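You operate a simulated robot arm through the tools that you are given. There is no shell and no other tool. Be economical: measure what you need, move in short steps, check, and stop when the job is done.

You run a simulated two-armed robot. Do the job below in one go: nothing can be reset, and whatever is moved stays where it is left.

## Task
Put the 8 mm eye from the top of the side bench on the shelf of the side bench and the 6 mm eye on the top of the low stand. Close the package drawer. Put the carton marked "clips" from the top of the side bench on the shelf of the side bench and the carton labelled "eyes" on the top of the teal stand. Turn the knob of disc three to 3. Fetch the black cloth and set it on the middle shelf of the tall rack. Fetch the green guide and stand it on top of the small white bobbin. Pull the disc drawer open. Do these in any order. Set down upright: carton, green guide.
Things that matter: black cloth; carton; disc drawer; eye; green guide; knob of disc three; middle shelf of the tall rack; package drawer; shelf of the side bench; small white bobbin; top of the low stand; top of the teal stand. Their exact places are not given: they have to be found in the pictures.

Only the result counts: the job must be done as asked and must still hold three seconds after the hand-in. Knocking over, shifting, dropping, spilling or breaking anything else fails it. Flat cloth is picked up by pressing the open fingertips on it (5 to 10 N) and closing them slowly along it; thin cloth reads only 2 to 8 mm in the jaws.

## Robot
Two 7-joint arms with two-finger grippers on one trunk, on a base that drives. Base frame: it is fixed to the floor where the robot stands at the start and does not move with it; the origin is under the middle of the robot, x ahead of it, y to its left, z up; the surface under the hand at the start is at about z = 0.8. Readings come in m, degrees, newtons and seconds.
The left shoulder is at the start at [0.166, 0.216, 0.984], the right one opposite. With the tool pointing down near the work surface each hand reaches from about 0.1 to 0.9 m from the robot's upright axis, wherever it stands, measured 20 degrees to its own side. Places, roughly: black cloth (7x6x5 cm) [-9.2, -0.5, 0.5]; carton [0.75, -0.25, 0.75]; disc drawer [-3.5, 3.4, 0.7]; eye [0.5, 0, 0.75]; green guide (3x3x7 cm) [-8.5, -9.5, 0.8]; knob of disc three [-7, -0.7, 0.8]; middle shelf of the tall rack [-9.2, -0.8, 1]; package drawer [-2.7, 3.3, 0.1]; shelf of the side bench [0.7, -0.2, 0.3]; small white bobbin (6x6x10 cm) [-8.4, -9.4, 0.8]; top of the low stand [0.6, 1.1, 0.7]; top of the teal stand [0.9, -2.2, 0.8]. Payload 3.18 kg a hand.
The TCP of each hand is the grasp point between the finger pads, 0.03 m short of the fingertips. In the tool frame z runs along the fingers and y along their closing line. The gripper opens to 0.144 m. The gripper's body begins 0.103 m behind the TCP.
Orientation is told as [roll, pitch, yaw] about the base's x, y, z axes, in that order, counted from this pose: with the fingers straight down and closing along the base's y, the tool's x points along the base's -x, its y along +y and its z along -z.

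## Interface
- The arms move only by the tool jog_arm. It takes "left_series", "right_series" or both (then of equal length, played together; a hand with none holds still); each is a list of rows, each a list of 2 entries, a list of its own where there are three numbers: the shift along the tool's x, y, z in units of 250 mm (1.0 is 250 mm), then the turn, a rotation vector about the tool's x, y, z in units of 60 degrees (1.0 is 60 degrees). In form: [[[tx, ty, tz], [ax, ay, az]], ...]. A call has 1 to 12 rows; each row is the pose to reach, as a shift and turn from the pose commanded when the call began, along the tool's axes at that moment. "left_jaw" and "right_jaw" are, for a hand that has rows, the opening in per cent of the stroke, from 0 (shut) to 100 (fully open), set as the call begins (left out, the last holds). A call with a number of a shift or a turn outside -1 to 1 is refused whole. Each row takes 0.2 s and may step no farther than 0.05 m and 8.6 degrees from the row before; otherwise, or with a gripper value out of range, the whole call is refused. A pose out of reach is approached as far as the arm can. The call stops where the force on the tool passes 40 N (or 10 N more than at its start, if that is more) or the arm is blocked; 0.2 s more then pass. The fingers move at their own pace and stop on an object; they squeeze with about 36 N. The grip force told is the motor's: it shows also when the fingers shut on nothing. Time passes only in rows, and 0.2 s behind the last, so rows that repeat a pose let the fingers close. The reply holds the time, the measured pose of the TCP, the force on the tool along the base axes, the opening and the grip force, in the units named above and with some noise, with the torque about the TCP (base axes, N m) and any sound that the robot's microphone picked up.
- Cameras (640 x 400 px; columns grow to the right, rows downward): "scene" is now at [0.3156, -0.0154, 1.1632]; the picture's right is [-0.15, -0.99, 0.00], its down [-0.51, 0.08, -0.86] and it looks along [0.85, -0.13, -0.51] (base axes); focal length 214 px, centre (320, 200). "left" rides on the left gripper at [0.076, -0.016, -0.143] in its tool frame; the picture's right is [0.21, 0.98, 0.00], its down [-0.84, 0.18, -0.51] and it looks along [-0.50, 0.11, 0.86] (tool axes); focal length 218 px, centre (320, 200). "right" rides on the right gripper at [0.076, 0.016, -0.143] in its tool frame; the picture's right is [-0.21, 0.98, 0.00], its down [-0.84, -0.18, -0.51] and it looks along [-0.50, -0.11, 0.86] (tool axes); focal length 218 px, centre (320, 200).
- grab_frame(camera): a new picture of that camera. The clock stands still meanwhile.
- slide_trunk(by): slides the trunk up (or, below 0, down) by that many m; the arms and the scene camera ride with it, the base frame stays. It gives what a move gives, with no picture.
- steer(legs): drives the robot by 1 to 6 legs, each [ahead, left, turn to the left] in m, m and degrees, along the robot's own axes; the way and the turn of a leg run together, so that a leg with both is an arc; at most 1.5 m and 180 degrees a leg. The arms and the cameras ride along, it lands a little off, and it stops where it bumps. It gives what a move gives.
- head_to(pan, tilt): turns the head with the scene camera to pan (to the left, within 80 degrees either way) and tilt (down, from -29 to 69), counted from straight ahead of the robot. It gives what a move gives.
- measure_at(camera, pixels): for up to 12 pixels [column, row] of the newest picture of that camera ("zoom" is the newest enlarged one), the place [x, y, z] in the base frame of the surface seen there, good to about 0.003 m. The clock stands still meanwhile.
- close_up(camera, box): a new picture of the part [left, top, right, bottom] of that camera's present view, enlarged. The clock stands still meanwhile.
- finish_job(): hands the job in; it is judged then, once.

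Work in short steps. Measure before you move; look again where a grasp or a placing could have gone wrong, and mend it. You have 145 turns and 198 pictures in all, those below and enlarged ones among them. Open the grippers and draw the arms clear of the work before you hand the job in, unless the task says otherwise.

The tools are called after ">>>" by a JSON object that holds its "op" and its "data". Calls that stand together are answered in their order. jog_arm: Moves the arms, as the interface text tells. Its arguments: {"type":"object","properties":{"left_series":{"type":"array","items":{"type":"array"}},"left_jaw":{"type":"number"},"right_series":{"type":"array","items":{"type":"array"}},"right_jaw":{"type":"number"}},"required":[]} The other tools are called the same way: slide_trunk (by) slides the trunk up or down; steer (legs) drives the base; head_to (pan, tilt) turns the head that bears the scene camera; grab_frame (camera) takes a picture; measure_at (camera, pixels) gives the place of the surface under pixels of a picture; close_up (camera, box) takes an enlarged picture of a part of a camera's view; finish_job () hands the job in.

At the start:

```text
time_s: 0.0
left_tcp_pos: [0.4808, 0.1165, 1.0688]
left_orientation: [0.1, 0.0, 0.0]
left_contact_force: [-0.5, 0.2, 0.1]
left_moment: [0.0, 0.02, 0.0]
left_gripper_width: 0.144
left_finger_force: 0.1
right_tcp_pos: [0.3453, -0.2356, 1.0692]
right_orientation: [0.0, 0.1, 0.0]
right_contact_force: [0.0, -0.8, 0.5]
right_moment: [0.02, -0.04, 0.02]
right_gripper_width: 0.1439
right_finger_force: 0.0
trunk travel left (down, up): [-0.075, 0.294]
robot x, y, heading: [0.0027, -0.0027, -0.2]
head pan, tilt: [-8.8, 30.7]
```

scene: 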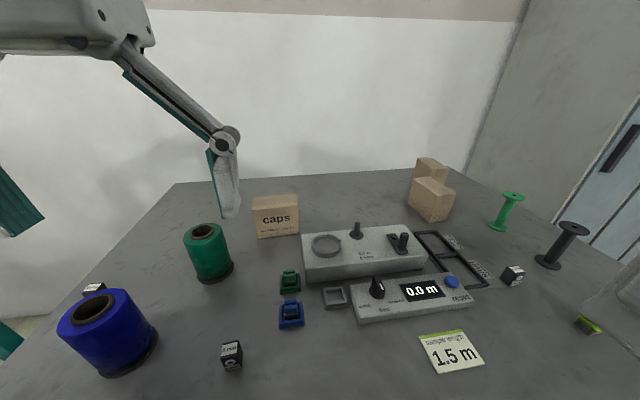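
right: 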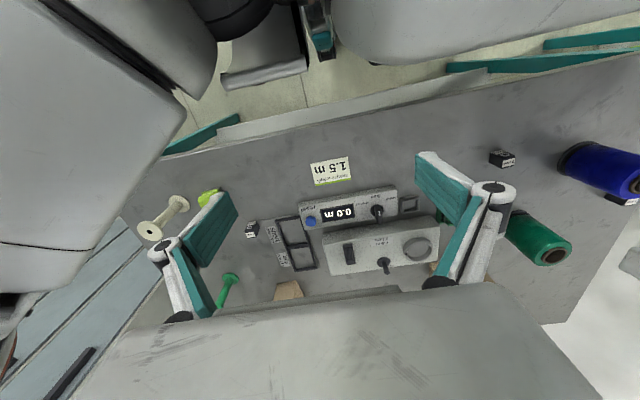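
left: 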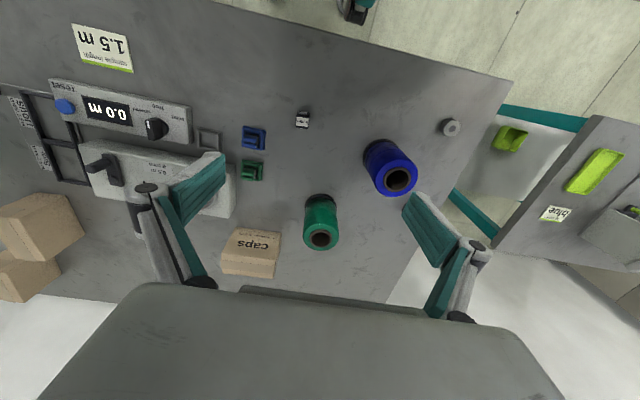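

The bench shows small dark cubes (eyes?) at (92,288), (231,355), (512,275), cartons at (275,215), (430,195). I enlarge to read the labels.

>>> {"op": "close_up", "data": {"camera": "scene", "box": [60, 260, 260, 385]}}

>>> {"op": "close_up", "data": {"camera": "scene", "box": [400, 140, 640, 290]}}

>>> {"op": "close_up", "data": {"camera": "left", "box": [0, 180, 110, 310]}}

>>> {"op": "measure_at", "data": {"camera": "scene", "pixels": [[92, 288], [231, 345], [512, 270], [275, 198], [432, 188], [432, 165], [335, 292], [203, 232], [105, 305], [290, 308], [510, 195], [570, 228]]}}

```text
3.20 times, centred on (160, 322) of scene
```

zoom: 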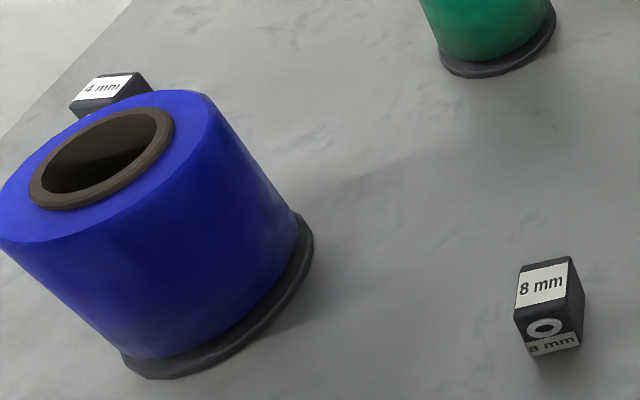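

```text
2.67 times, centred on (520, 215) of scene
```

zoom: 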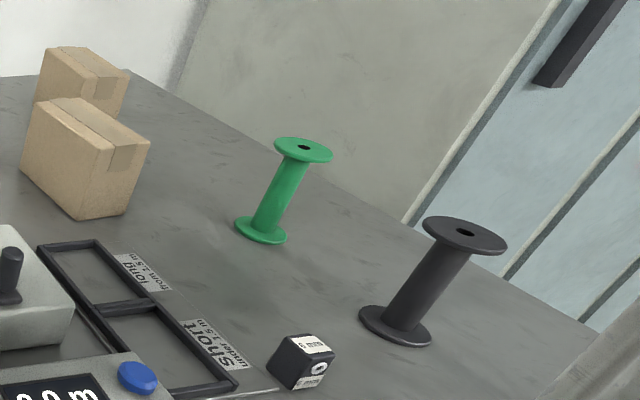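

```text
3.08 times, centred on (55, 245) of left
```

zoom: 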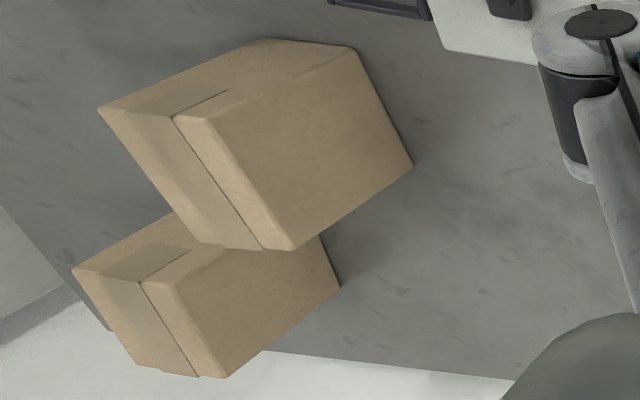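

```text
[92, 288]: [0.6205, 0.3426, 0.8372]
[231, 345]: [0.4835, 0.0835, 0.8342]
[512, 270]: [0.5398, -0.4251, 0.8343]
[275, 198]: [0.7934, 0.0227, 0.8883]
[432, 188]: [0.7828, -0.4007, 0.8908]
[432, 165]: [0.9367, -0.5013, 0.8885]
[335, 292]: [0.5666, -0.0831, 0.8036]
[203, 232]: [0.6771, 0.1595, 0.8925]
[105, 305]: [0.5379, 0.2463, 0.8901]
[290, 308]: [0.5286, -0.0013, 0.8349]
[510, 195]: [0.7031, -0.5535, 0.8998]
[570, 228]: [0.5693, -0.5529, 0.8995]
```

Cubes at 4 mm, 8 mm, and one on the right to be read; the two right cartons' labels face away. I read the right cube and look about.

>>> {"op": "close_up", "data": {"camera": "scene", "box": [490, 260, 538, 290]}}

>>> {"op": "head_to", "data": {"pan": 60, "tilt": 30}}

>>> {"op": "grab_frame", "data": {"camera": "scene"}}

>>> {"op": "head_to", "data": {"pan": -65, "tilt": 20}}

>>> {"op": "grab_frame", "data": {"camera": "scene"}}

```text
13.33 times, centred on (514, 275) of scene
```

zoom: 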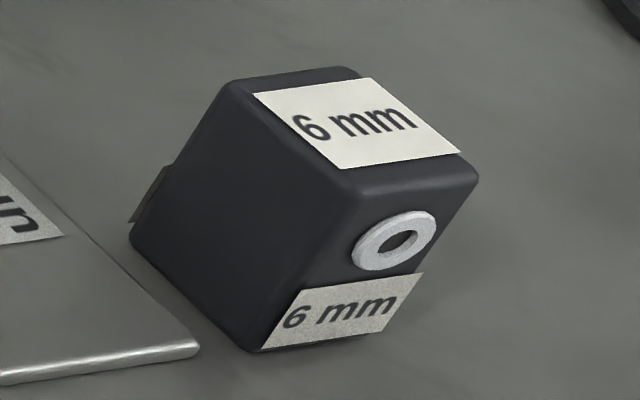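

```text
time_s: 1.4
left_tcp_pos: [0.4803, 0.1166, 1.0696]
left_orientation: [-0.1, 0.0, 0.0]
left_contact_force: [0.4, 0.1, 0.6]
left_moment: [0.01, 0.02, 0.01]
left_gripper_width: 0.144
left_finger_force: 0.0
right_tcp_pos: [0.3468, -0.235, 1.0698]
right_orientation: [0.0, 0.2, 0.0]
right_contact_force: [0.7, -0.6, -0.1]
right_moment: [-0.02, 0.01, 0.04]
right_gripper_width: 0.1441
right_finger_force: 0.0
trunk travel left (down, up): [-0.075, 0.294]
robot x, y, heading: [0.0012, 0.0023, 0.0]
head pan, tilt: [60.0, 30.0]
```

```text
190 pictures are left
```

scene: 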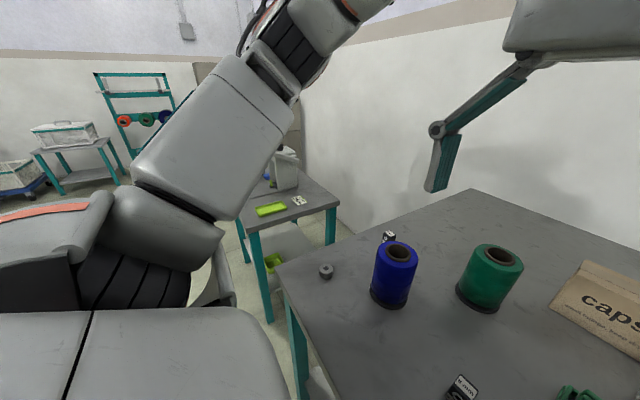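

```text
time_s: 3.5
left_tcp_pos: [0.4825, 0.1165, 1.0687]
left_orientation: [0.1, 0.0, -0.1]
left_contact_force: [-0.4, 0.2, -0.3]
left_moment: [-0.01, 0.01, 0.02]
left_gripper_width: 0.1439
left_finger_force: 0.1
right_tcp_pos: [0.3463, -0.2354, 1.0691]
right_orientation: [0.0, 0.2, 0.1]
right_contact_force: [0.9, 0.8, 0.4]
right_moment: [0.01, -0.02, 0.0]
right_gripper_width: 0.1439
right_finger_force: 0.1
trunk travel left (down, up): [-0.075, 0.294]
robot x, y, heading: [0.0024, -0.0021, 0.0]
head pan, tilt: [-65.0, 20.0]
```

```text
189 pictures are left
```

scene: 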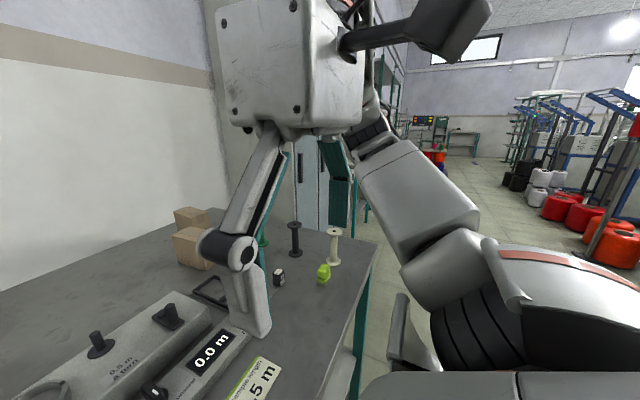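

The 6 mm eye is the right one at (512,275), the 8 mm at (231,350). I zoom on both with the hand cameras to get exact places and yaw.

>>> {"op": "close_up", "data": {"camera": "left", "box": [278, 104, 326, 134]}}

>>> {"op": "measure_at", "data": {"camera": "left", "pixels": [[302, 115], [299, 124], [307, 124]]}}

>>> {"op": "close_up", "data": {"camera": "right", "box": [228, 213, 276, 243]}}

>>> {"op": "measure_at", "data": {"camera": "zoom", "pixels": [[320, 200], [320, 150], [250, 200], [380, 200]]}}

```text
13.33 times, centred on (302, 119) of left
```

zoom: 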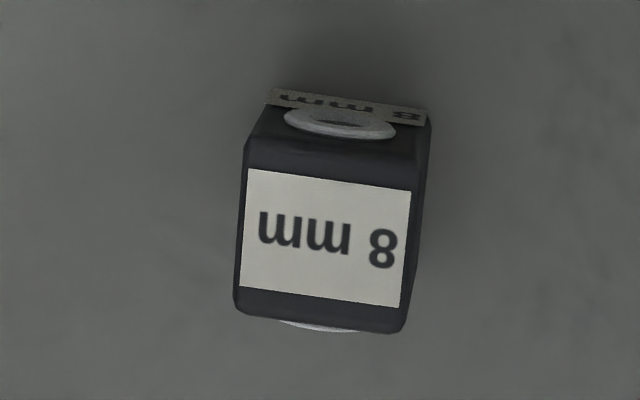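

```text
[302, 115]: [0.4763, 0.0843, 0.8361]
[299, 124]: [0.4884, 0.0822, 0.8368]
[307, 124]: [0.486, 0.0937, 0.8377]
```

```text
13.33 times, centred on (252, 228) of right
```

zoom: 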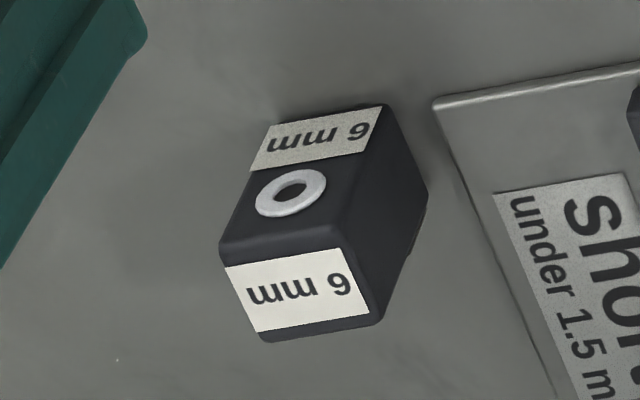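

```text
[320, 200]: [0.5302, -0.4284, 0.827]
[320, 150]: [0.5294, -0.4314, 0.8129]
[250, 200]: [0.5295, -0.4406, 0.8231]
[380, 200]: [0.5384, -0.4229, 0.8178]
```

8 mm eye is about axis-aligned at (0.485,0.085). For the 6 mm eye I measure the top label's corners; and begin moving the left hand down over the 8 mm eye.

>>> {"op": "measure_at", "data": {"camera": "zoom", "pixels": [[232, 268], [336, 252], [366, 308], [260, 328], [150, 350]]}}

>>> {"op": "jog_arm", "data": {"left_series": [[[-0.01, -0.06, 0.16], [0, 0, 0.04]], [[-0.016, -0.124, 0.34], [0, 0, 0.08]], [[-0.016, -0.124, 0.52], [0, 0, 0.08]], [[-0.016, -0.124, 0.7], [0, 0, 0.08]]], "left_jaw": 50}}

>>> {"op": "grab_frame", "data": {"camera": "left"}}

```text
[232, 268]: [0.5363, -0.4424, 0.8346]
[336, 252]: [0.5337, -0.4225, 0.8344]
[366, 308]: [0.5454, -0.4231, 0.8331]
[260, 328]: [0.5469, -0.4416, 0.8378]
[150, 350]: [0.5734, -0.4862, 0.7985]
```

```text
time_s: 4.5
left_tcp_pos: [0.4834, 0.0843, 0.8912]
left_orientation: [-0.1, 0.1, -4.7]
left_contact_force: [-0.3, 0.2, 0.8]
left_moment: [0.0, 0.02, 0.01]
left_gripper_width: 0.0719
left_finger_force: 0.1
right_tcp_pos: [0.3474, -0.2355, 1.0688]
right_orientation: [-0.1, 0.2, 0.0]
right_contact_force: [-0.1, -0.6, 0.1]
right_moment: [-0.02, 0.04, 0.04]
right_gripper_width: 0.1442
right_finger_force: 0.0
trunk travel left (down, up): [-0.075, 0.294]
robot x, y, heading: [-0.0074, 0.0001, 0.1]
head pan, tilt: [-65.0, 20.0]
```

```text
186 pictures are left
```

left: 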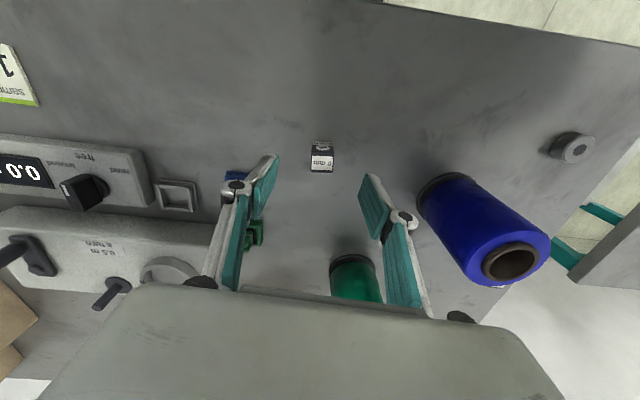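

Yaw went the wrong way; the cube edge lies at about +6 deg. I correct yaw by +10 deg, descend to z=0.835 and close.

>>> {"op": "jog_arm", "data": {"left_series": [[[0, 0, 0.03], [0, 0, -0.14]], [[-0.006, 0, 0.16], [0, 0, -0.17]], [[-0.006, 0, 0.224], [0, 0, -0.17]]]}}

>>> {"op": "jog_arm", "data": {"left_series": [[[0, 0, 0], [0, 0, 0]], [[0, 0, 0], [0, 0, 0]], [[0, 0, 0], [0, 0, 0]]], "left_jaw": 0}}

>>> {"op": "head_to", "data": {"pan": -10, "tilt": 35}}

>>> {"op": "grab_frame", "data": {"camera": "scene"}}

```text
time_s: 5.2
left_tcp_pos: [0.4842, 0.084, 0.8394]
left_orientation: [0.0, 0.0, 5.6]
left_contact_force: [-0.4, -0.5, 0.5]
left_moment: [0.03, -0.01, 0.02]
left_gripper_width: 0.0721
left_finger_force: 0.0
right_tcp_pos: [0.3468, -0.2355, 1.0704]
right_orientation: [0.1, 0.1, 0.0]
right_contact_force: [-0.3, 0.4, 0.2]
right_moment: [-0.02, 0.01, -0.04]
right_gripper_width: 0.1443
right_finger_force: 0.0
trunk travel left (down, up): [-0.075, 0.294]
robot x, y, heading: [0.0008, -0.0063, 0.0]
head pan, tilt: [-65.0, 20.0]
```

```text
time_s: 6.0
left_tcp_pos: [0.4832, 0.0833, 0.8384]
left_orientation: [0.0, 0.0, 5.4]
left_contact_force: [-0.3, -0.9, -0.1]
left_moment: [0.01, 0.03, -0.02]
left_gripper_width: 0.0209
left_finger_force: 36.5
right_tcp_pos: [0.3461, -0.2347, 1.0693]
right_orientation: [-0.1, 0.0, 0.0]
right_contact_force: [0.2, -0.5, 0.5]
right_moment: [0.01, -0.02, -0.01]
right_gripper_width: 0.144
right_finger_force: 0.0
trunk travel left (down, up): [-0.075, 0.294]
robot x, y, heading: [0.0, -0.0006, 0.1]
head pan, tilt: [-65.0, 20.0]
```

```text
time_s: 7.3
left_tcp_pos: [0.4837, 0.0849, 0.8385]
left_orientation: [0.0, -0.1, 5.4]
left_contact_force: [-0.3, 0.1, -0.4]
left_moment: [-0.05, 0.03, -0.03]
left_gripper_width: 0.0211
left_finger_force: 35.9
right_tcp_pos: [0.3458, -0.2348, 1.0686]
right_orientation: [0.0, 0.1, 0.1]
right_contact_force: [1.0, 0.9, 0.1]
right_moment: [-0.01, 0.0, 0.02]
right_gripper_width: 0.1438
right_finger_force: 0.0
trunk travel left (down, up): [-0.075, 0.294]
robot x, y, heading: [-0.0017, -0.0006, -0.1]
head pan, tilt: [-10.0, 35.0]
```

```text
185 pictures are left
```

scene: 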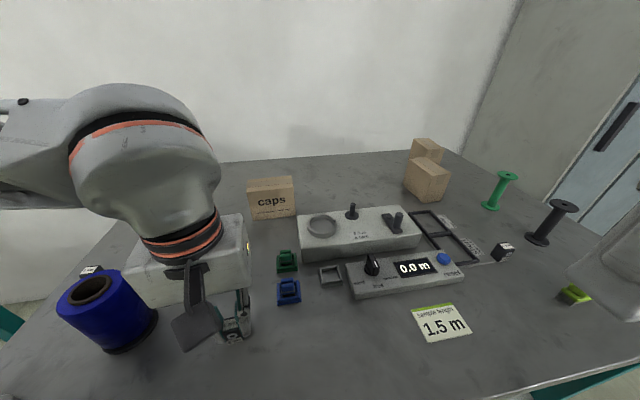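

8 mm eye is held (21 mm wide). Lift it and take the right hand over the 6 mm eye at (0.541,-0.432), yaw +6.

>>> {"op": "jog_arm", "data": {"left_series": [[[0, 0, -0.15], [0, 0, 0]], [[0, 0, -0.3], [0, 0, 0]], [[0, 0, -0.45], [0, 0, 0]], [[0, 0, -0.6], [0, 0, 0]], [[0, 0, -0.75], [0, 0, 0]], [[0, 0, -0.8], [0, 0, 0]], [[0, 0, -0.8], [0, 0, 0]], [[0, 0, -0.8], [0, 0, 0]], [[0, 0, -0.8], [0, 0, 0]], [[0, 0, -0.8], [0, 0, 0]], [[0, 0, -0.8], [0, 0, 0]]], "right_series": [[[-0.13, -0.13, 0], [0, 0, -0.05]], [[-0.26, -0.26, 0], [0, 0, -0.1]], [[-0.39, -0.39, 0], [0, 0, -0.1]], [[-0.52, -0.52, 0], [0, 0, -0.1]], [[-0.65, -0.65, 0], [0, 0, -0.1]], [[-0.774, -0.788, 0], [0, 0, -0.1]], [[-0.774, -0.788, 0.18], [0, 0, -0.1]], [[-0.774, -0.788, 0.36], [0, 0, -0.1]], [[-0.774, -0.788, 0.54], [0, 0, -0.1]], [[-0.774, -0.788, 0.7], [0, 0, -0.1]], [[-0.774, -0.788, 0.7], [0, 0, -0.1]]], "right_jaw": 35}}

>>> {"op": "grab_frame", "data": {"camera": "right"}}

```text
time_s: 9.7
left_tcp_pos: [0.4864, 0.0867, 1.0397]
left_orientation: [-0.1, 0.1, 5.6]
left_contact_force: [-0.6, 0.0, -0.3]
left_moment: [-0.07, -0.01, -0.02]
left_gripper_width: 0.0211
left_finger_force: 35.6
right_tcp_pos: [0.5088, -0.3797, 0.8628]
right_orientation: [-0.3, -0.3, 5.4]
right_contact_force: [-0.5, 0.1, 1.1]
right_moment: [-0.08, 0.03, -0.02]
right_gripper_width: 0.0502
right_finger_force: 0.1
right hand out of reach, approached as far as the arm can: row 2, 3, 4, 5, 6, 7, 8, 9, 10, 11
trunk travel left (down, up): [-0.075, 0.294]
robot x, y, heading: [0.0009, -0.0002, 0.3]
head pan, tilt: [-10.0, 35.0]
```

```text
184 pictures are left
```

right: 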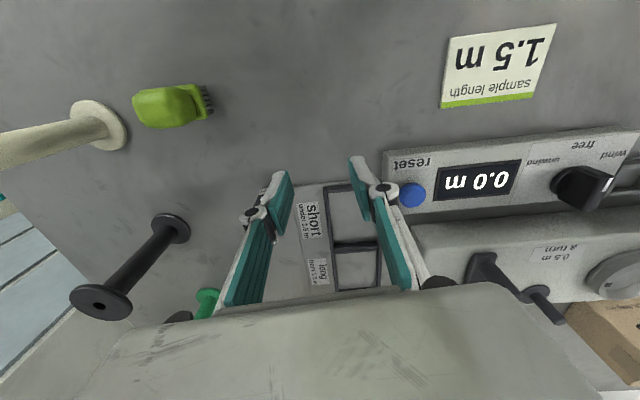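

The hand stopped short at (0.509,-0.380), possibly a joint limit. I raise it and try the remaining lateral shift.

>>> {"op": "jog_arm", "data": {"right_series": [[[0, 0, -0.15], [0, 0, 0]], [[0, 0, -0.28], [0, 0, 0]], [[-0.07, -0.1, -0.28], [0, 0, 0]], [[-0.14, -0.2, -0.28], [0, 0, 0]], [[-0.14, -0.2, -0.28], [0, 0, 0]]]}}

>>> {"op": "grab_frame", "data": {"camera": "right"}}

```text
time_s: 10.9
left_tcp_pos: [0.4859, 0.0847, 1.0392]
left_orientation: [0.0, 0.0, 5.5]
left_contact_force: [0.6, -0.4, 0.2]
left_moment: [0.01, 0.01, 0.01]
left_gripper_width: 0.0209
left_finger_force: 36.2
right_tcp_pos: [0.5192, -0.3524, 0.9057]
right_orientation: [-0.1, 0.1, 5.9]
right_contact_force: [0.1, 0.4, 0.2]
right_moment: [-0.01, 0.01, -0.01]
right_gripper_width: 0.0506
right_finger_force: 0.0
right hand out of reach, approached as far as the arm can: row 1, 2, 3, 4, 5
trunk travel left (down, up): [-0.075, 0.294]
robot x, y, heading: [-0.0008, 0.003, 0.0]
head pan, tilt: [-10.0, 35.0]
```

```text
183 pictures are left
```

right: 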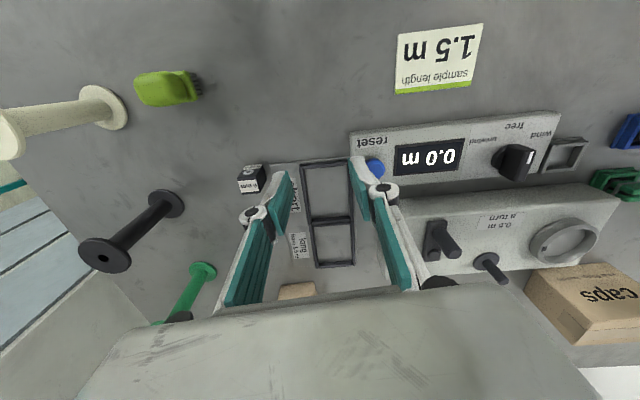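

The right arm is joint-limited sideways here; I drive the base 0.08 m to the right instead and look again.

>>> {"op": "steer", "data": {"legs": [[0, -0.1, 0]]}}

>>> {"op": "jog_arm", "data": {"right_series": [[[-0.08, 0.0, 0], [0, 0, 0]]]}}

>>> {"op": "grab_frame", "data": {"camera": "right"}}

```text
time_s: 12.4
left_tcp_pos: [0.4853, -0.0182, 1.039]
left_orientation: [0.0, 0.0, 5.4]
left_contact_force: [-0.5, 0.1, 0.1]
left_moment: [0.04, 0.02, 0.02]
left_gripper_width: 0.0211
left_finger_force: 35.8
right_tcp_pos: [0.5199, -0.4567, 0.9066]
right_orientation: [0.0, 0.0, 6.0]
right_contact_force: [-0.1, -0.2, -0.5]
right_moment: [0.02, 0.04, 0.01]
right_gripper_width: 0.0502
right_finger_force: 0.1
trunk travel left (down, up): [-0.075, 0.294]
robot x, y, heading: [0.0002, -0.1035, 0.2]
head pan, tilt: [-10.0, 35.0]
```

```text
time_s: 12.8
left_tcp_pos: [0.4861, -0.0174, 1.0395]
left_orientation: [-0.1, 0.1, 5.4]
left_contact_force: [0.3, 0.8, -0.2]
left_moment: [0.03, 0.0, 0.01]
left_gripper_width: 0.0209
left_finger_force: 35.6
right_tcp_pos: [0.5388, -0.4523, 0.9073]
right_orientation: [-0.1, -0.1, 5.7]
right_contact_force: [-0.2, 0.1, 0.2]
right_moment: [-0.04, 0.06, 0.01]
right_gripper_width: 0.0503
right_finger_force: 0.2
trunk travel left (down, up): [-0.075, 0.294]
robot x, y, heading: [0.0005, -0.1001, 0.1]
head pan, tilt: [-10.0, 35.0]
```

```text
182 pictures are left
```

right: 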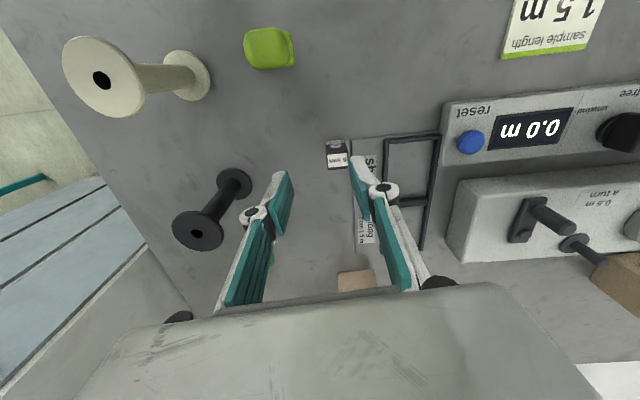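

Cube sits at (337,155), between the fingers after a 0.02 m shift left; descend to z 0.839 and close.

>>> {"op": "jog_arm", "data": {"right_series": [[[0, 0.08, 0.05], [0, 0, 0]], [[0, 0.08, 0.2], [0, 0, 0]], [[0, 0.08, 0.272], [0, 0, 0]], [[0, 0.08, 0.272], [0, 0, 0]]]}}

>>> {"op": "jog_arm", "data": {"right_series": [[[0, 0, 0], [0, 0, 0]], [[0, 0, 0], [0, 0, 0]], [[0, 0, 0], [0, 0, 0]]], "right_jaw": 0}}

>>> {"op": "grab_frame", "data": {"camera": "scene"}}

```text
time_s: 13.8
left_tcp_pos: [0.4851, -0.0187, 1.0396]
left_orientation: [-0.1, 0.1, 5.4]
left_contact_force: [-0.4, 0.7, -0.6]
left_moment: [0.03, 0.0, 0.0]
left_gripper_width: 0.0207
left_finger_force: 35.9
right_tcp_pos: [0.5353, -0.4313, 0.8395]
right_orientation: [-0.1, 0.0, 5.9]
right_contact_force: [-0.1, -0.1, 0.5]
right_moment: [0.01, 0.01, 0.0]
right_gripper_width: 0.0504
right_finger_force: 0.0
trunk travel left (down, up): [-0.075, 0.294]
robot x, y, heading: [-0.0003, -0.1027, -0.1]
head pan, tilt: [-10.0, 35.0]
```

```text
time_s: 14.7
left_tcp_pos: [0.4853, -0.0172, 1.0392]
left_orientation: [0.0, 0.0, 5.4]
left_contact_force: [0.4, -0.8, 1.0]
left_moment: [-0.02, -0.04, -0.02]
left_gripper_width: 0.0207
left_finger_force: 36.2
right_tcp_pos: [0.535, -0.4333, 0.8394]
right_orientation: [0.0, 0.0, 5.8]
right_contact_force: [0.2, 0.2, 0.0]
right_moment: [0.0, 0.01, 0.03]
right_gripper_width: 0.021
right_finger_force: 35.8
trunk travel left (down, up): [-0.075, 0.294]
robot x, y, heading: [0.0031, -0.1033, 0.2]
head pan, tilt: [-10.0, 35.0]
```

```text
181 pictures are left
```

scene: 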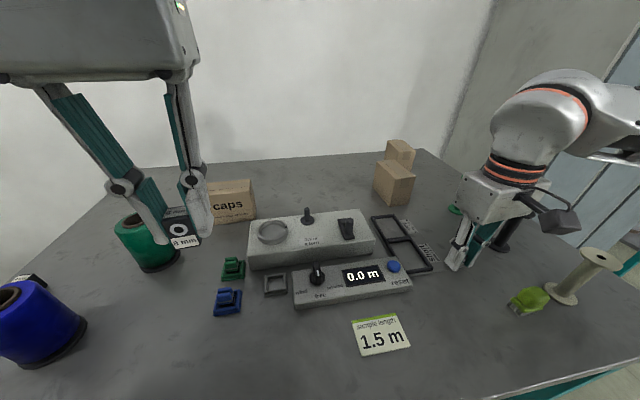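

Both eyes are held. I lift the right hand, back off 0.7 m and look at the shelf under the bench.

>>> {"op": "jog_arm", "data": {"right_series": [[[0, 0, -0.15], [0, 0, 0]], [[0, 0, -0.3], [0, 0, 0]], [[0, 0, -0.45], [0, 0, 0]], [[0, 0, -0.6], [0, 0, 0]], [[0, 0, -0.75], [0, 0, 0]]]}}

>>> {"op": "steer", "data": {"legs": [[-0.8, 0, 0]]}}

>>> {"op": "head_to", "data": {"pan": 0, "tilt": 35}}

>>> {"op": "grab_frame", "data": {"camera": "scene"}}

```text
time_s: 15.8
left_tcp_pos: [0.4853, -0.0174, 1.041]
left_orientation: [-0.1, 0.0, 5.4]
left_contact_force: [0.1, -0.4, 0.1]
left_moment: [0.01, 0.01, -0.02]
left_gripper_width: 0.021
left_finger_force: 36.4
right_tcp_pos: [0.5209, -0.395, 0.999]
right_orientation: [0.0, -0.2, 5.7]
right_contact_force: [0.2, 0.9, -0.3]
right_moment: [0.05, 0.0, 0.01]
right_gripper_width: 0.0208
right_finger_force: 35.6
right hand out of reach, approached as far as the arm can: row 3, 4, 5
trunk travel left (down, up): [-0.075, 0.294]
robot x, y, heading: [-0.0009, -0.1008, 0.3]
head pan, tilt: [-10.0, 35.0]
```

```text
time_s: 20.0
left_tcp_pos: [-0.2844, -0.0159, 1.0403]
left_orientation: [0.0, 0.1, 6.0]
left_contact_force: [-0.9, -0.1, -0.4]
left_moment: [-0.02, -0.02, -0.01]
left_gripper_width: 0.0209
left_finger_force: 35.8
right_tcp_pos: [-0.2441, -0.3933, 0.9989]
right_orientation: [0.0, -0.1, 6.3]
right_contact_force: [0.2, 0.7, -0.3]
right_moment: [-0.02, 0.0, -0.01]
right_gripper_width: 0.0208
right_finger_force: 36.6
trunk travel left (down, up): [-0.075, 0.294]
robot x, y, heading: [-0.7686, -0.109, 0.4]
head pan, tilt: [-10.0, 35.0]
```

```text
time_s: 20.7
left_tcp_pos: [-0.283, -0.0162, 1.0386]
left_orientation: [-0.1, 0.2, 6.1]
left_contact_force: [0.5, 0.7, 0.2]
left_moment: [-0.01, 0.0, 0.0]
left_gripper_width: 0.021
left_finger_force: 36.1
right_tcp_pos: [-0.2446, -0.3937, 0.998]
right_orientation: [0.0, 0.0, 6.3]
right_contact_force: [0.6, 0.2, 0.2]
right_moment: [0.0, 0.03, -0.02]
right_gripper_width: 0.0208
right_finger_force: 35.9
trunk travel left (down, up): [-0.075, 0.294]
robot x, y, heading: [-0.7713, -0.1045, 0.8]
head pan, tilt: [0.0, 35.0]
```

```text
180 pictures are left
```

scene: 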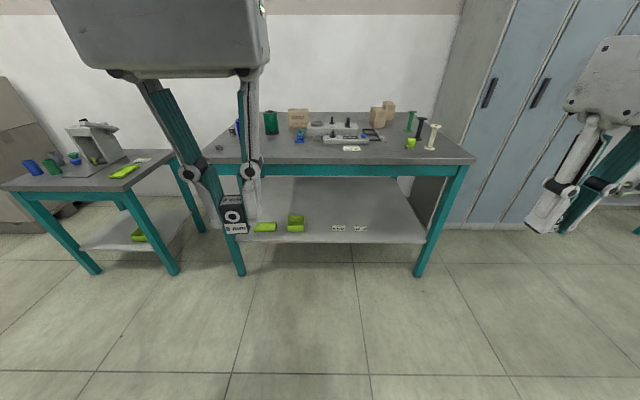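

The shelf is open at the front, with green bins and cards. I zoom and measure shelf edges and the low stand.

>>> {"op": "close_up", "data": {"camera": "scene", "box": [200, 160, 480, 280]}}

>>> {"op": "close_up", "data": {"camera": "scene", "box": [0, 110, 220, 250]}}

>>> {"op": "measure_at", "data": {"camera": "scene", "pixels": [[330, 239], [410, 239], [360, 200], [400, 220], [300, 180], [296, 220], [339, 228], [360, 228], [330, 160], [330, 173], [230, 165], [470, 162]]}}

>>> {"op": "measure_at", "data": {"camera": "scene", "pixels": [[100, 183], [60, 180], [145, 165], [160, 160], [124, 170], [170, 151], [10, 187], [150, 160], [138, 235]]}}

```text
2.29 times, centred on (340, 220) of scene
```

zoom: 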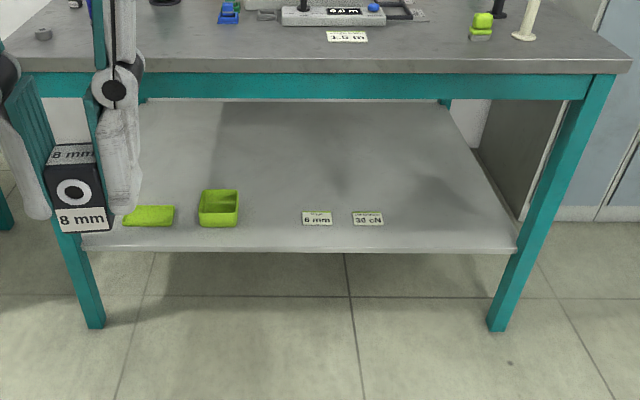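

```text
2.86 times, centred on (110, 180) of scene
```

zoom: 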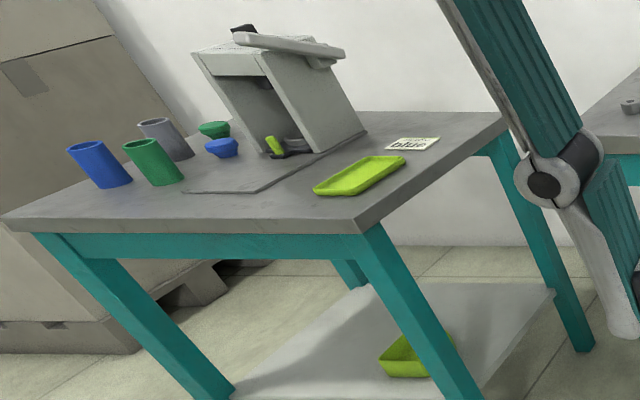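

```text
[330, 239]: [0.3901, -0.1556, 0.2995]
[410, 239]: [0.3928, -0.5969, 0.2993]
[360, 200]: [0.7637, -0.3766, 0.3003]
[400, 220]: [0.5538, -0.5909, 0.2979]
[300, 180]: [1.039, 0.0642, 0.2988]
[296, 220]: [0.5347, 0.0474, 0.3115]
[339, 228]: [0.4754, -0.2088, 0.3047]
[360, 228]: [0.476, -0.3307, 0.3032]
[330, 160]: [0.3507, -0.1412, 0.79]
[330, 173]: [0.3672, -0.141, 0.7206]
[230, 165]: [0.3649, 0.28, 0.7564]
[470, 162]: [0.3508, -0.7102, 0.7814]
```

```text
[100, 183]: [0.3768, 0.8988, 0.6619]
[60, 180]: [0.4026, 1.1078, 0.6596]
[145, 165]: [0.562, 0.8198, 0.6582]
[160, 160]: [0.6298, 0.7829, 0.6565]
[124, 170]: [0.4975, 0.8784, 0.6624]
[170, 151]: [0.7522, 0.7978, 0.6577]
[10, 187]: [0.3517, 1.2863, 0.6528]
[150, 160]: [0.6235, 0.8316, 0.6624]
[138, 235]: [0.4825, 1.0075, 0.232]
```

Free shelf front between bin (y≈0.0) and card (y≈-0.2) at y≈-0.09. I'll lower the trunk and pitch the left hand about 60° forward while lowering it, out here in free space.

>>> {"op": "slide_trunk", "data": {"by": -0.07}}

>>> {"op": "jog_arm", "data": {"left_series": [[[-0.06, 0, 0.08], [0, -0.14, 0]], [[-0.12, 0, 0.16], [0, -0.28, 0]], [[-0.18, 0, 0.24], [0, -0.42, 0]], [[-0.24, 0, 0.34], [0, -0.56, 0]], [[-0.3, 0, 0.44], [0, -0.7, 0]], [[-0.36, 0, 0.54], [0, -0.84, 0]], [[-0.42, 0, 0.64], [0, -0.98, 0]], [[-0.45, 0, 0.8], [0, -1.0, 0]], [[-0.5, 0, 0.98], [0, -1.0, 0]]]}}

```text
time_s: 21.6
left_tcp_pos: [-0.2718, -0.0162, 0.9647]
left_orientation: [0.0, 1.5, 6.6]
left_contact_force: [8.2, 1.9, -4.5]
left_moment: [-0.27, 0.9, -0.06]
left_gripper_width: 0.0209
left_finger_force: 35.7
right_tcp_pos: [-0.2281, -0.3921, 0.8918]
right_orientation: [0.7, 6.8, 6.2]
right_contact_force: [-0.1, 0.1, -0.2]
right_moment: [-0.01, -0.05, 0.01]
right_gripper_width: 0.0207
right_finger_force: 36.5
trunk travel left (down, up): [-0.012, 0.357]
robot x, y, heading: [-0.7695, -0.1067, 0.7]
head pan, tilt: [0.0, 35.0]
stopped: the force on the tool passed its limit at 59 N (the readings are from after the stop); the commanded pose is now the measured one
```

```text
time_s: 23.6
left_tcp_pos: [-0.1548, -0.0219, 0.7185]
left_orientation: [0.4, -57.9, 6.7]
left_contact_force: [0.7, 0.3, -1.0]
left_moment: [0.0, 0.03, -0.01]
left_gripper_width: 0.021
left_finger_force: 36.0
left hand out of reach, approached as far as the arm can: row 8, 9
right_tcp_pos: [-0.2288, -0.3939, 0.8932]
right_orientation: [0.6, 6.6, 6.2]
right_contact_force: [0.3, 0.1, 0.0]
right_moment: [0.0, 0.01, -0.02]
right_gripper_width: 0.0211
right_finger_force: 36.0
trunk travel left (down, up): [-0.012, 0.357]
robot x, y, heading: [-0.7677, -0.1071, 0.5]
head pan, tilt: [0.0, 35.0]
```

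The trunk stopped near its bottom with some contact. The left hand is now pitched -58°. I look at the scene.

>>> {"op": "grab_frame", "data": {"camera": "scene"}}

>>> {"op": "grab_frame", "data": {"camera": "left"}}

```text
177 pictures are left
```

scene: 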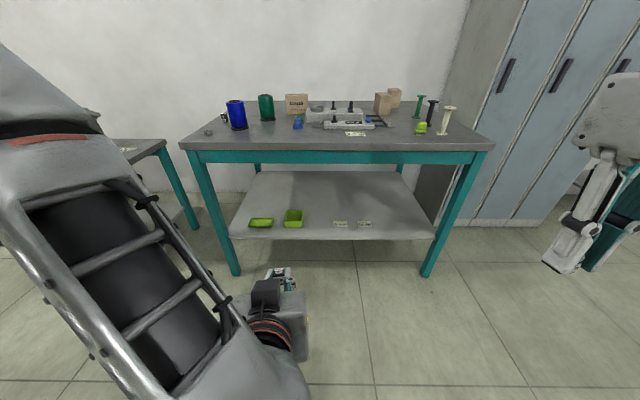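

```text
176 pictures are left
```

left: 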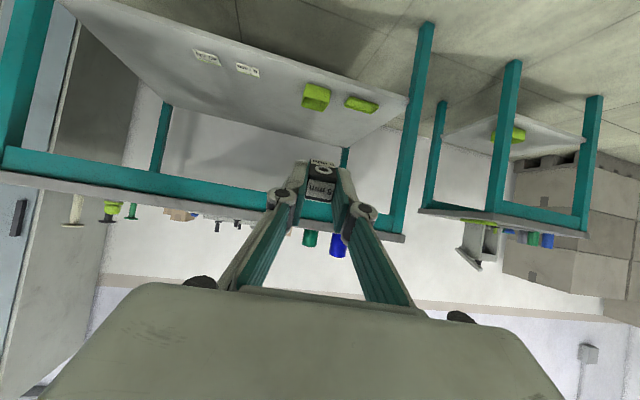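

The shelf is in front. I continue lowering (0.3 m down, 0.1 m ahead) and pitch 15° more.

>>> {"op": "jog_arm", "data": {"left_series": [[[0.1, 0, 0.12], [0, -0.12, 0]], [[0.2, 0, 0.24], [0, -0.25, 0]], [[0.3, 0, 0.36], [0, -0.25, 0]], [[0.4, 0, 0.48], [0, -0.25, 0]], [[0.5, 0, 0.6], [0, -0.25, 0]], [[0.6, 0, 0.72], [0, -0.25, 0]], [[0.7, 0, 0.84], [0, -0.25, 0]], [[0.8, 0, 0.96], [0, -0.25, 0]]]}}

```text
time_s: 24.1
left_tcp_pos: [-0.0872, 0.0325, 0.7015]
left_orientation: [-21.6, -63.7, 41.0]
left_contact_force: [0.4, -0.8, 0.1]
left_moment: [0.03, 0.04, -0.02]
left_gripper_width: 0.0209
left_finger_force: 35.6
left hand out of reach, approached as far as the arm can: row 1, 2
right_tcp_pos: [-0.2296, -0.393, 0.8947]
right_orientation: [0.9, 6.6, 6.1]
right_contact_force: [-0.5, -1.3, -0.4]
right_moment: [0.04, -0.06, -0.03]
right_gripper_width: 0.021
right_finger_force: 35.6
trunk travel left (down, up): [-0.012, 0.357]
robot x, y, heading: [-0.7679, -0.1041, 0.6]
head pan, tilt: [0.0, 35.0]
stopped in row 2 (left hand): the arm was blocked; the commanded pose is now the measured one
```

The arm hit a joint limit at that steep pitch. A 40° pitch suffices for placing near the shelf's front edge, so I rotate to pitch -40, yaw 0.

>>> {"op": "jog_arm", "data": {"left_series": [[[0.02, -0.03, -0.03], [0.038, 0.089, 0.068]], [[0.04, -0.06, -0.06], [0.077, 0.178, 0.137]], [[0.06, -0.09, -0.1], [0.115, 0.267, 0.205]], [[0.08, -0.12, -0.14], [0.154, 0.356, 0.274]], [[0.1, -0.14, -0.16], [0.192, 0.445, 0.342]], [[0.1, -0.14, -0.16], [0.192, 0.445, 0.342]]]}}

```text
time_s: 25.5
left_tcp_pos: [-0.1178, -0.0209, 0.7005]
left_orientation: [-0.1, -40.0, -0.2]
left_contact_force: [-0.1, 0.0, 0.3]
left_moment: [0.02, 0.0, 0.0]
left_gripper_width: 0.0209
left_finger_force: 35.8
right_tcp_pos: [-0.2302, -0.3944, 0.8943]
right_orientation: [0.8, 6.5, 6.1]
right_contact_force: [0.5, 0.9, 0.1]
right_moment: [-0.01, -0.04, 0.0]
right_gripper_width: 0.0207
right_finger_force: 36.3
trunk travel left (down, up): [-0.012, 0.357]
robot x, y, heading: [-0.77, -0.109, 0.3]
head pan, tilt: [0.0, 35.0]
```

Good. Now 0.3 m straight down in this pitch.

>>> {"op": "jog_arm", "data": {"left_series": [[[0.1, 0, 0.12], [0, 0, 0]], [[0.2, 0, 0.24], [0, 0, 0]], [[0.3, 0, 0.36], [0, 0, 0]], [[0.4, 0, 0.48], [0, 0, 0]], [[0.5, 0, 0.6], [0, 0, 0]], [[0.6, 0, 0.72], [0, 0, 0]], [[0.7, 0, 0.83], [0, 0, 0]], [[0.77, 0, 0.92], [0, 0, 0]]]}}

>>> {"op": "grab_frame", "data": {"camera": "scene"}}

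```text
time_s: 27.3
left_tcp_pos: [-0.0959, -0.051, 0.4156]
left_orientation: [1.0, -38.7, 0.0]
left_contact_force: [0.4, 0.5, 0.2]
left_moment: [-0.03, -0.02, 0.01]
left_gripper_width: 0.021
left_finger_force: 36.1
left hand out of reach, approached as far as the arm can: row 6, 7, 8
right_tcp_pos: [-0.2279, -0.3933, 0.8937]
right_orientation: [0.8, 6.5, 6.1]
right_contact_force: [-0.4, -1.1, -0.9]
right_moment: [0.03, 0.05, 0.01]
right_gripper_width: 0.021
right_finger_force: 35.7
trunk travel left (down, up): [-0.012, 0.357]
robot x, y, heading: [-0.7697, -0.1084, 0.8]
head pan, tilt: [0.0, 35.0]
```

```text
175 pictures are left
```

scene: 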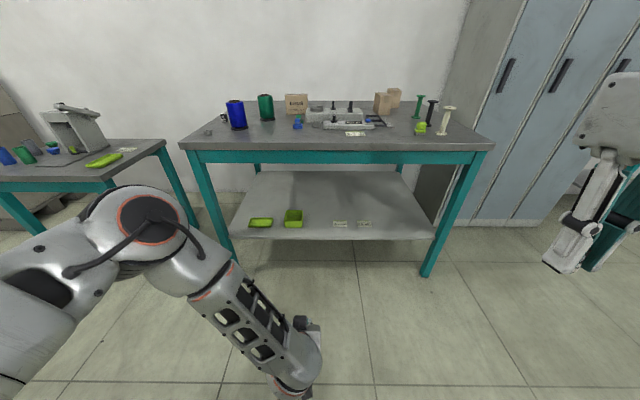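

Limit at z=0.416. I try a steeper hand (pitch -25) nearer the robot to get lower.

>>> {"op": "jog_arm", "data": {"left_series": [[[0.1, 0.03, 0.02], [0, 0.1, 0]], [[0.2, 0.06, 0.04], [0, 0.2, 0]], [[0.3, 0.09, 0.05], [0, 0.23, 0]], [[0.4, 0.12, 0.06], [0, 0.23, 0]], [[0.46, 0.12, 0.065], [0, 0.23, 0]], [[0.46, 0.12, 0.065], [0, 0.23, 0]]]}}

```text
time_s: 28.7
left_tcp_pos: [-0.1741, -0.0206, 0.3304]
left_orientation: [0.2, -26.2, -0.1]
left_contact_force: [-0.1, 0.1, -0.7]
left_moment: [0.02, 0.02, 0.0]
left_gripper_width: 0.0207
left_finger_force: 36.3
right_tcp_pos: [-0.2292, -0.3946, 0.8946]
right_orientation: [0.8, 6.5, 6.1]
right_contact_force: [0.8, 0.1, -0.7]
right_moment: [0.01, 0.06, 0.01]
right_gripper_width: 0.0209
right_finger_force: 35.8
trunk travel left (down, up): [-0.012, 0.357]
robot x, y, heading: [-0.768, -0.1051, 0.5]
head pan, tilt: [0.0, 35.0]
```

z=0.33 is reachable with pitch -26. I raise to 0.40, pull the right hand back and up a little, then drive ahead 0.62 m and 0.07 m right.

>>> {"op": "jog_arm", "data": {"left_series": [[[-0.06, 0, -0.12], [0, 0, 0]], [[-0.125, 0, -0.25], [0, 0, 0]], [[-0.125, 0, -0.25], [0, 0, 0]], [[-0.125, 0, -0.25], [0, 0, 0]]], "right_series": [[[0.12, 0.05, -0.06], [0, 0, 0]], [[0.24, 0.1, -0.12], [0, 0, 0]], [[0.36, 0.15, -0.18], [0, 0, 0]], [[0.48, 0.2, -0.24], [0, 0, 0]]]}}

>>> {"op": "steer", "data": {"legs": [[0, -0.07, -0.5], [0.6, 0, 0]]}}

>>> {"op": "grab_frame", "data": {"camera": "scene"}}

>>> {"op": "grab_frame", "data": {"camera": "left"}}

```text
time_s: 29.7
left_tcp_pos: [-0.1771, -0.0208, 0.4025]
left_orientation: [0.0, -26.3, 0.0]
left_contact_force: [-0.6, -0.3, -0.9]
left_moment: [0.0, 0.04, 0.01]
left_gripper_width: 0.021
left_finger_force: 36.0
right_tcp_pos: [-0.3497, -0.3586, 0.9698]
right_orientation: [0.9, 6.5, 6.2]
right_contact_force: [0.2, 0.4, -0.1]
right_moment: [-0.04, -0.03, -0.02]
right_gripper_width: 0.021
right_finger_force: 36.4
trunk travel left (down, up): [-0.012, 0.357]
robot x, y, heading: [-0.7688, -0.1058, 0.4]
head pan, tilt: [0.0, 35.0]
```

```text
time_s: 33.5
left_tcp_pos: [0.3325, -0.0949, 0.4015]
left_orientation: [-0.1, -24.9, -1.3]
left_contact_force: [-0.6, 0.1, -0.3]
left_moment: [0.01, 0.0, -0.01]
left_gripper_width: 0.0211
left_finger_force: 35.6
right_tcp_pos: [0.1772, -0.4297, 0.974]
right_orientation: [0.8, 6.0, 6.2]
right_contact_force: [0.0, 0.8, -0.3]
right_moment: [0.01, 0.03, -0.01]
right_gripper_width: 0.0208
right_finger_force: 35.7
trunk travel left (down, up): [-0.012, 0.357]
robot x, y, heading: [-0.2367, -0.174, 0.3]
head pan, tilt: [0.0, 35.0]
stopped in leg 2: the robot was blocked; the commanded pose is now the measured one
```

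```text
174 pictures are left
```

scene: 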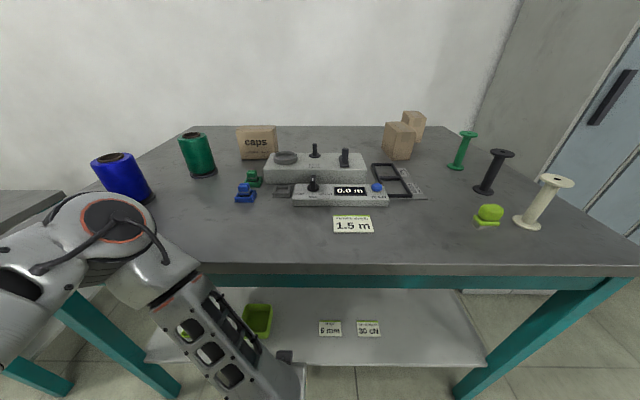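

```text
173 pictures are left
```

left: 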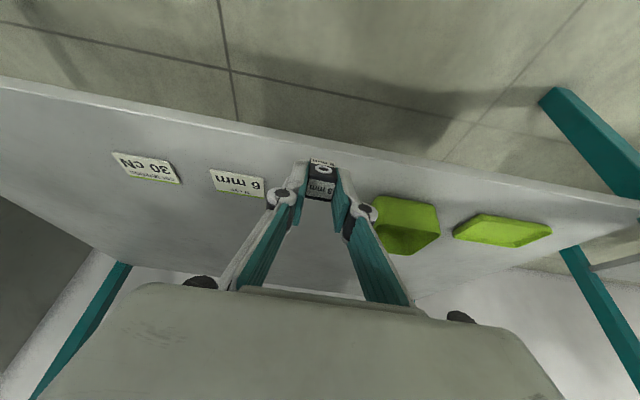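

The robot was blocked, likely the left elbow at (110,220) against the bench edge. I measure the elbow and check that the spools did not shift.

>>> {"op": "measure_at", "data": {"camera": "scene", "pixels": [[100, 200], [130, 215], [110, 225], [120, 255], [150, 262], [192, 140], [115, 160], [140, 300], [350, 225], [257, 130]]}}

>>> {"op": "close_up", "data": {"camera": "scene", "box": [0, 140, 240, 320]}}

```text
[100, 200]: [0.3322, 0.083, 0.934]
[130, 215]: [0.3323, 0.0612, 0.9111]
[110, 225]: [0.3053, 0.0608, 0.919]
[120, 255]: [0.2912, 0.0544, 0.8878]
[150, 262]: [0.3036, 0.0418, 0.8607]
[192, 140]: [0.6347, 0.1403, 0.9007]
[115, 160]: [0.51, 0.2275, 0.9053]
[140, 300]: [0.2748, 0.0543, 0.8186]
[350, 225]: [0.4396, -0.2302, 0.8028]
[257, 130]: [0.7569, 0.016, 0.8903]
```

```text
2.22 times, centred on (120, 230) of scene
```

zoom: 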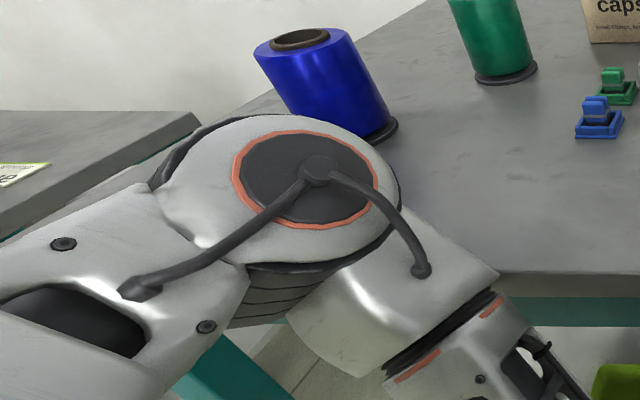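

The elbow/forearm is over the bench edge (0.33,0.06,0.93) so it must be more stretched out. I back off 0.3 m and test stretching the arm ahead with more pitch.

>>> {"op": "steer", "data": {"legs": [[-0.3, 0, 0]]}}

>>> {"op": "jog_arm", "data": {"left_series": [[[-0.08, 0, 0.04], [0, -0.05, 0]], [[-0.16, 0, 0.08], [0, -0.1, 0]], [[-0.24, 0, 0.12], [0, -0.15, 0]], [[-0.32, 0, 0.16], [0, -0.2, 0]], [[-0.4, 0, 0.2], [0, -0.24, 0]], [[-0.48, 0, 0.24], [0, -0.24, 0]], [[-0.54, 0, 0.26], [0, -0.24, 0]], [[-0.54, 0, 0.26], [0, -0.24, 0]]]}}

>>> {"op": "grab_frame", "data": {"camera": "scene"}}

>>> {"op": "measure_at", "data": {"camera": "scene", "pixels": [[350, 200], [320, 212], [320, 150], [340, 240]]}}

```text
time_s: 35.6
left_tcp_pos: [0.0379, -0.096, 0.3953]
left_orientation: [0.0, -24.3, -1.2]
left_contact_force: [-0.4, 0.4, -0.8]
left_moment: [0.0, 0.01, 0.01]
left_gripper_width: 0.0208
left_finger_force: 36.2
right_tcp_pos: [-0.115, -0.4326, 0.9687]
right_orientation: [0.8, 6.5, 6.0]
right_contact_force: [0.1, -0.2, -0.2]
right_moment: [0.01, -0.04, 0.01]
right_gripper_width: 0.0208
right_finger_force: 35.9
trunk travel left (down, up): [-0.012, 0.357]
robot x, y, heading: [-0.5341, -0.1775, 0.4]
head pan, tilt: [0.0, 35.0]
```

```text
time_s: 37.4
left_tcp_pos: [0.1898, -0.1035, 0.3919]
left_orientation: [0.3, -38.3, -1.2]
left_contact_force: [0.1, 0.0, -0.1]
left_moment: [0.01, -0.03, -0.01]
left_gripper_width: 0.021
left_finger_force: 36.1
left hand out of reach, approached as far as the arm can: row 3, 4, 5, 6, 7, 8
right_tcp_pos: [-0.1146, -0.4311, 0.9693]
right_orientation: [0.8, 6.6, 6.2]
right_contact_force: [0.4, -0.2, -0.1]
right_moment: [0.01, 0.04, 0.02]
right_gripper_width: 0.0212
right_finger_force: 35.9
trunk travel left (down, up): [-0.012, 0.357]
robot x, y, heading: [-0.5341, -0.1747, 0.2]
head pan, tilt: [0.0, 35.0]
```

```text
171 pictures are left
```

scene: 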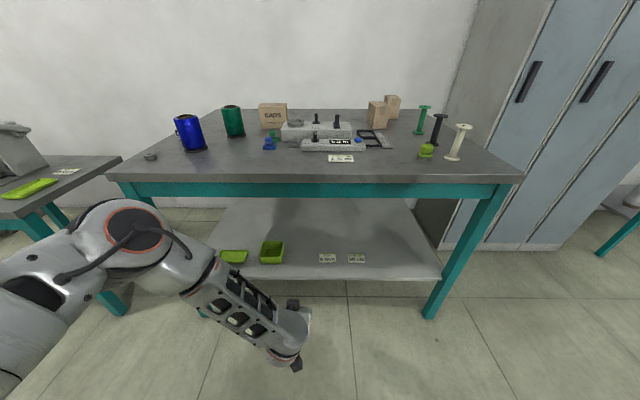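

```text
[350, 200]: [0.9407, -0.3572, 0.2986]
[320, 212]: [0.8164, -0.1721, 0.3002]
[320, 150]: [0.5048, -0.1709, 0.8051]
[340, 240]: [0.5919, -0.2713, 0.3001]
```

The arm now reaches 0.72 m ahead at z 0.39. I check elbow/forearm clearance and test lowering by 0.055.

>>> {"op": "measure_at", "data": {"camera": "scene", "pixels": [[165, 235], [150, 210], [210, 262], [250, 300], [300, 320], [280, 310]]}}

>>> {"op": "jog_arm", "data": {"left_series": [[[0.05, 0, 0.07], [0, 0, 0]], [[0.1, 0, 0.14], [0, 0, 0]], [[0.14, 0, 0.17], [0, 0, 0]], [[0.14, 0, 0.17], [0, 0, 0]]]}}

```text
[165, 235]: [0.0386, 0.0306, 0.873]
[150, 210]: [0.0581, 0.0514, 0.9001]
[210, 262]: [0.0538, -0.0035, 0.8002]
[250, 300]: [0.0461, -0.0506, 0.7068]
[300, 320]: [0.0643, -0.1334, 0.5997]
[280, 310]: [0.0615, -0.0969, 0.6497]
```

```text
time_s: 38.4
left_tcp_pos: [0.202, -0.1126, 0.3394]
left_orientation: [0.4, -38.3, -1.2]
left_contact_force: [-0.2, 0.7, -1.0]
left_moment: [0.02, 0.01, -0.01]
left_gripper_width: 0.0211
left_finger_force: 35.9
left hand out of reach, approached as far as the arm can: row 1, 2, 3, 4
right_tcp_pos: [-0.1138, -0.4315, 0.9686]
right_orientation: [0.7, 6.5, 6.2]
right_contact_force: [-0.2, 0.0, -0.4]
right_moment: [0.04, 0.03, 0.0]
right_gripper_width: 0.0211
right_finger_force: 36.1
trunk travel left (down, up): [-0.012, 0.357]
robot x, y, heading: [-0.5378, -0.1782, 0.4]
head pan, tilt: [0.0, 35.0]
```

Forearm near surface is at x≈0.06 with TCP at 0.20. I try 12° more pitch and 4 cm more ahead for better shelf depth.

>>> {"op": "jog_arm", "data": {"left_series": [[[-0.04, 0, 0.02], [0, -0.07, 0]], [[-0.08, 0, 0.04], [0, -0.14, 0]], [[-0.12, 0, 0.06], [0, -0.2, 0]], [[-0.14, 0, 0.06], [0, -0.2, 0]], [[-0.14, 0, 0.06], [0, -0.2, 0]]]}}

>>> {"op": "grab_frame", "data": {"camera": "left"}}

```text
time_s: 39.6
left_tcp_pos: [0.2714, -0.1487, 0.3582]
left_orientation: [1.3, -47.3, -1.3]
left_contact_force: [0.6, -0.7, -0.9]
left_moment: [0.03, -0.03, -0.01]
left_gripper_width: 0.0208
left_finger_force: 36.0
left hand out of reach, approached as far as the arm can: row 1, 2, 3, 4, 5
right_tcp_pos: [-0.1137, -0.4319, 0.9698]
right_orientation: [0.7, 6.5, 6.0]
right_contact_force: [-1.1, 0.0, 0.4]
right_moment: [0.0, -0.02, 0.03]
right_gripper_width: 0.0211
right_finger_force: 36.1
trunk travel left (down, up): [-0.012, 0.357]
robot x, y, heading: [-0.5349, -0.1785, 0.4]
head pan, tilt: [0.0, 35.0]
```

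```text
170 pictures are left
```

left: 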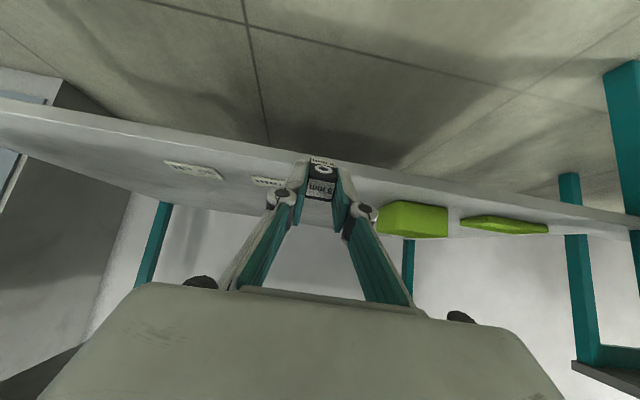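

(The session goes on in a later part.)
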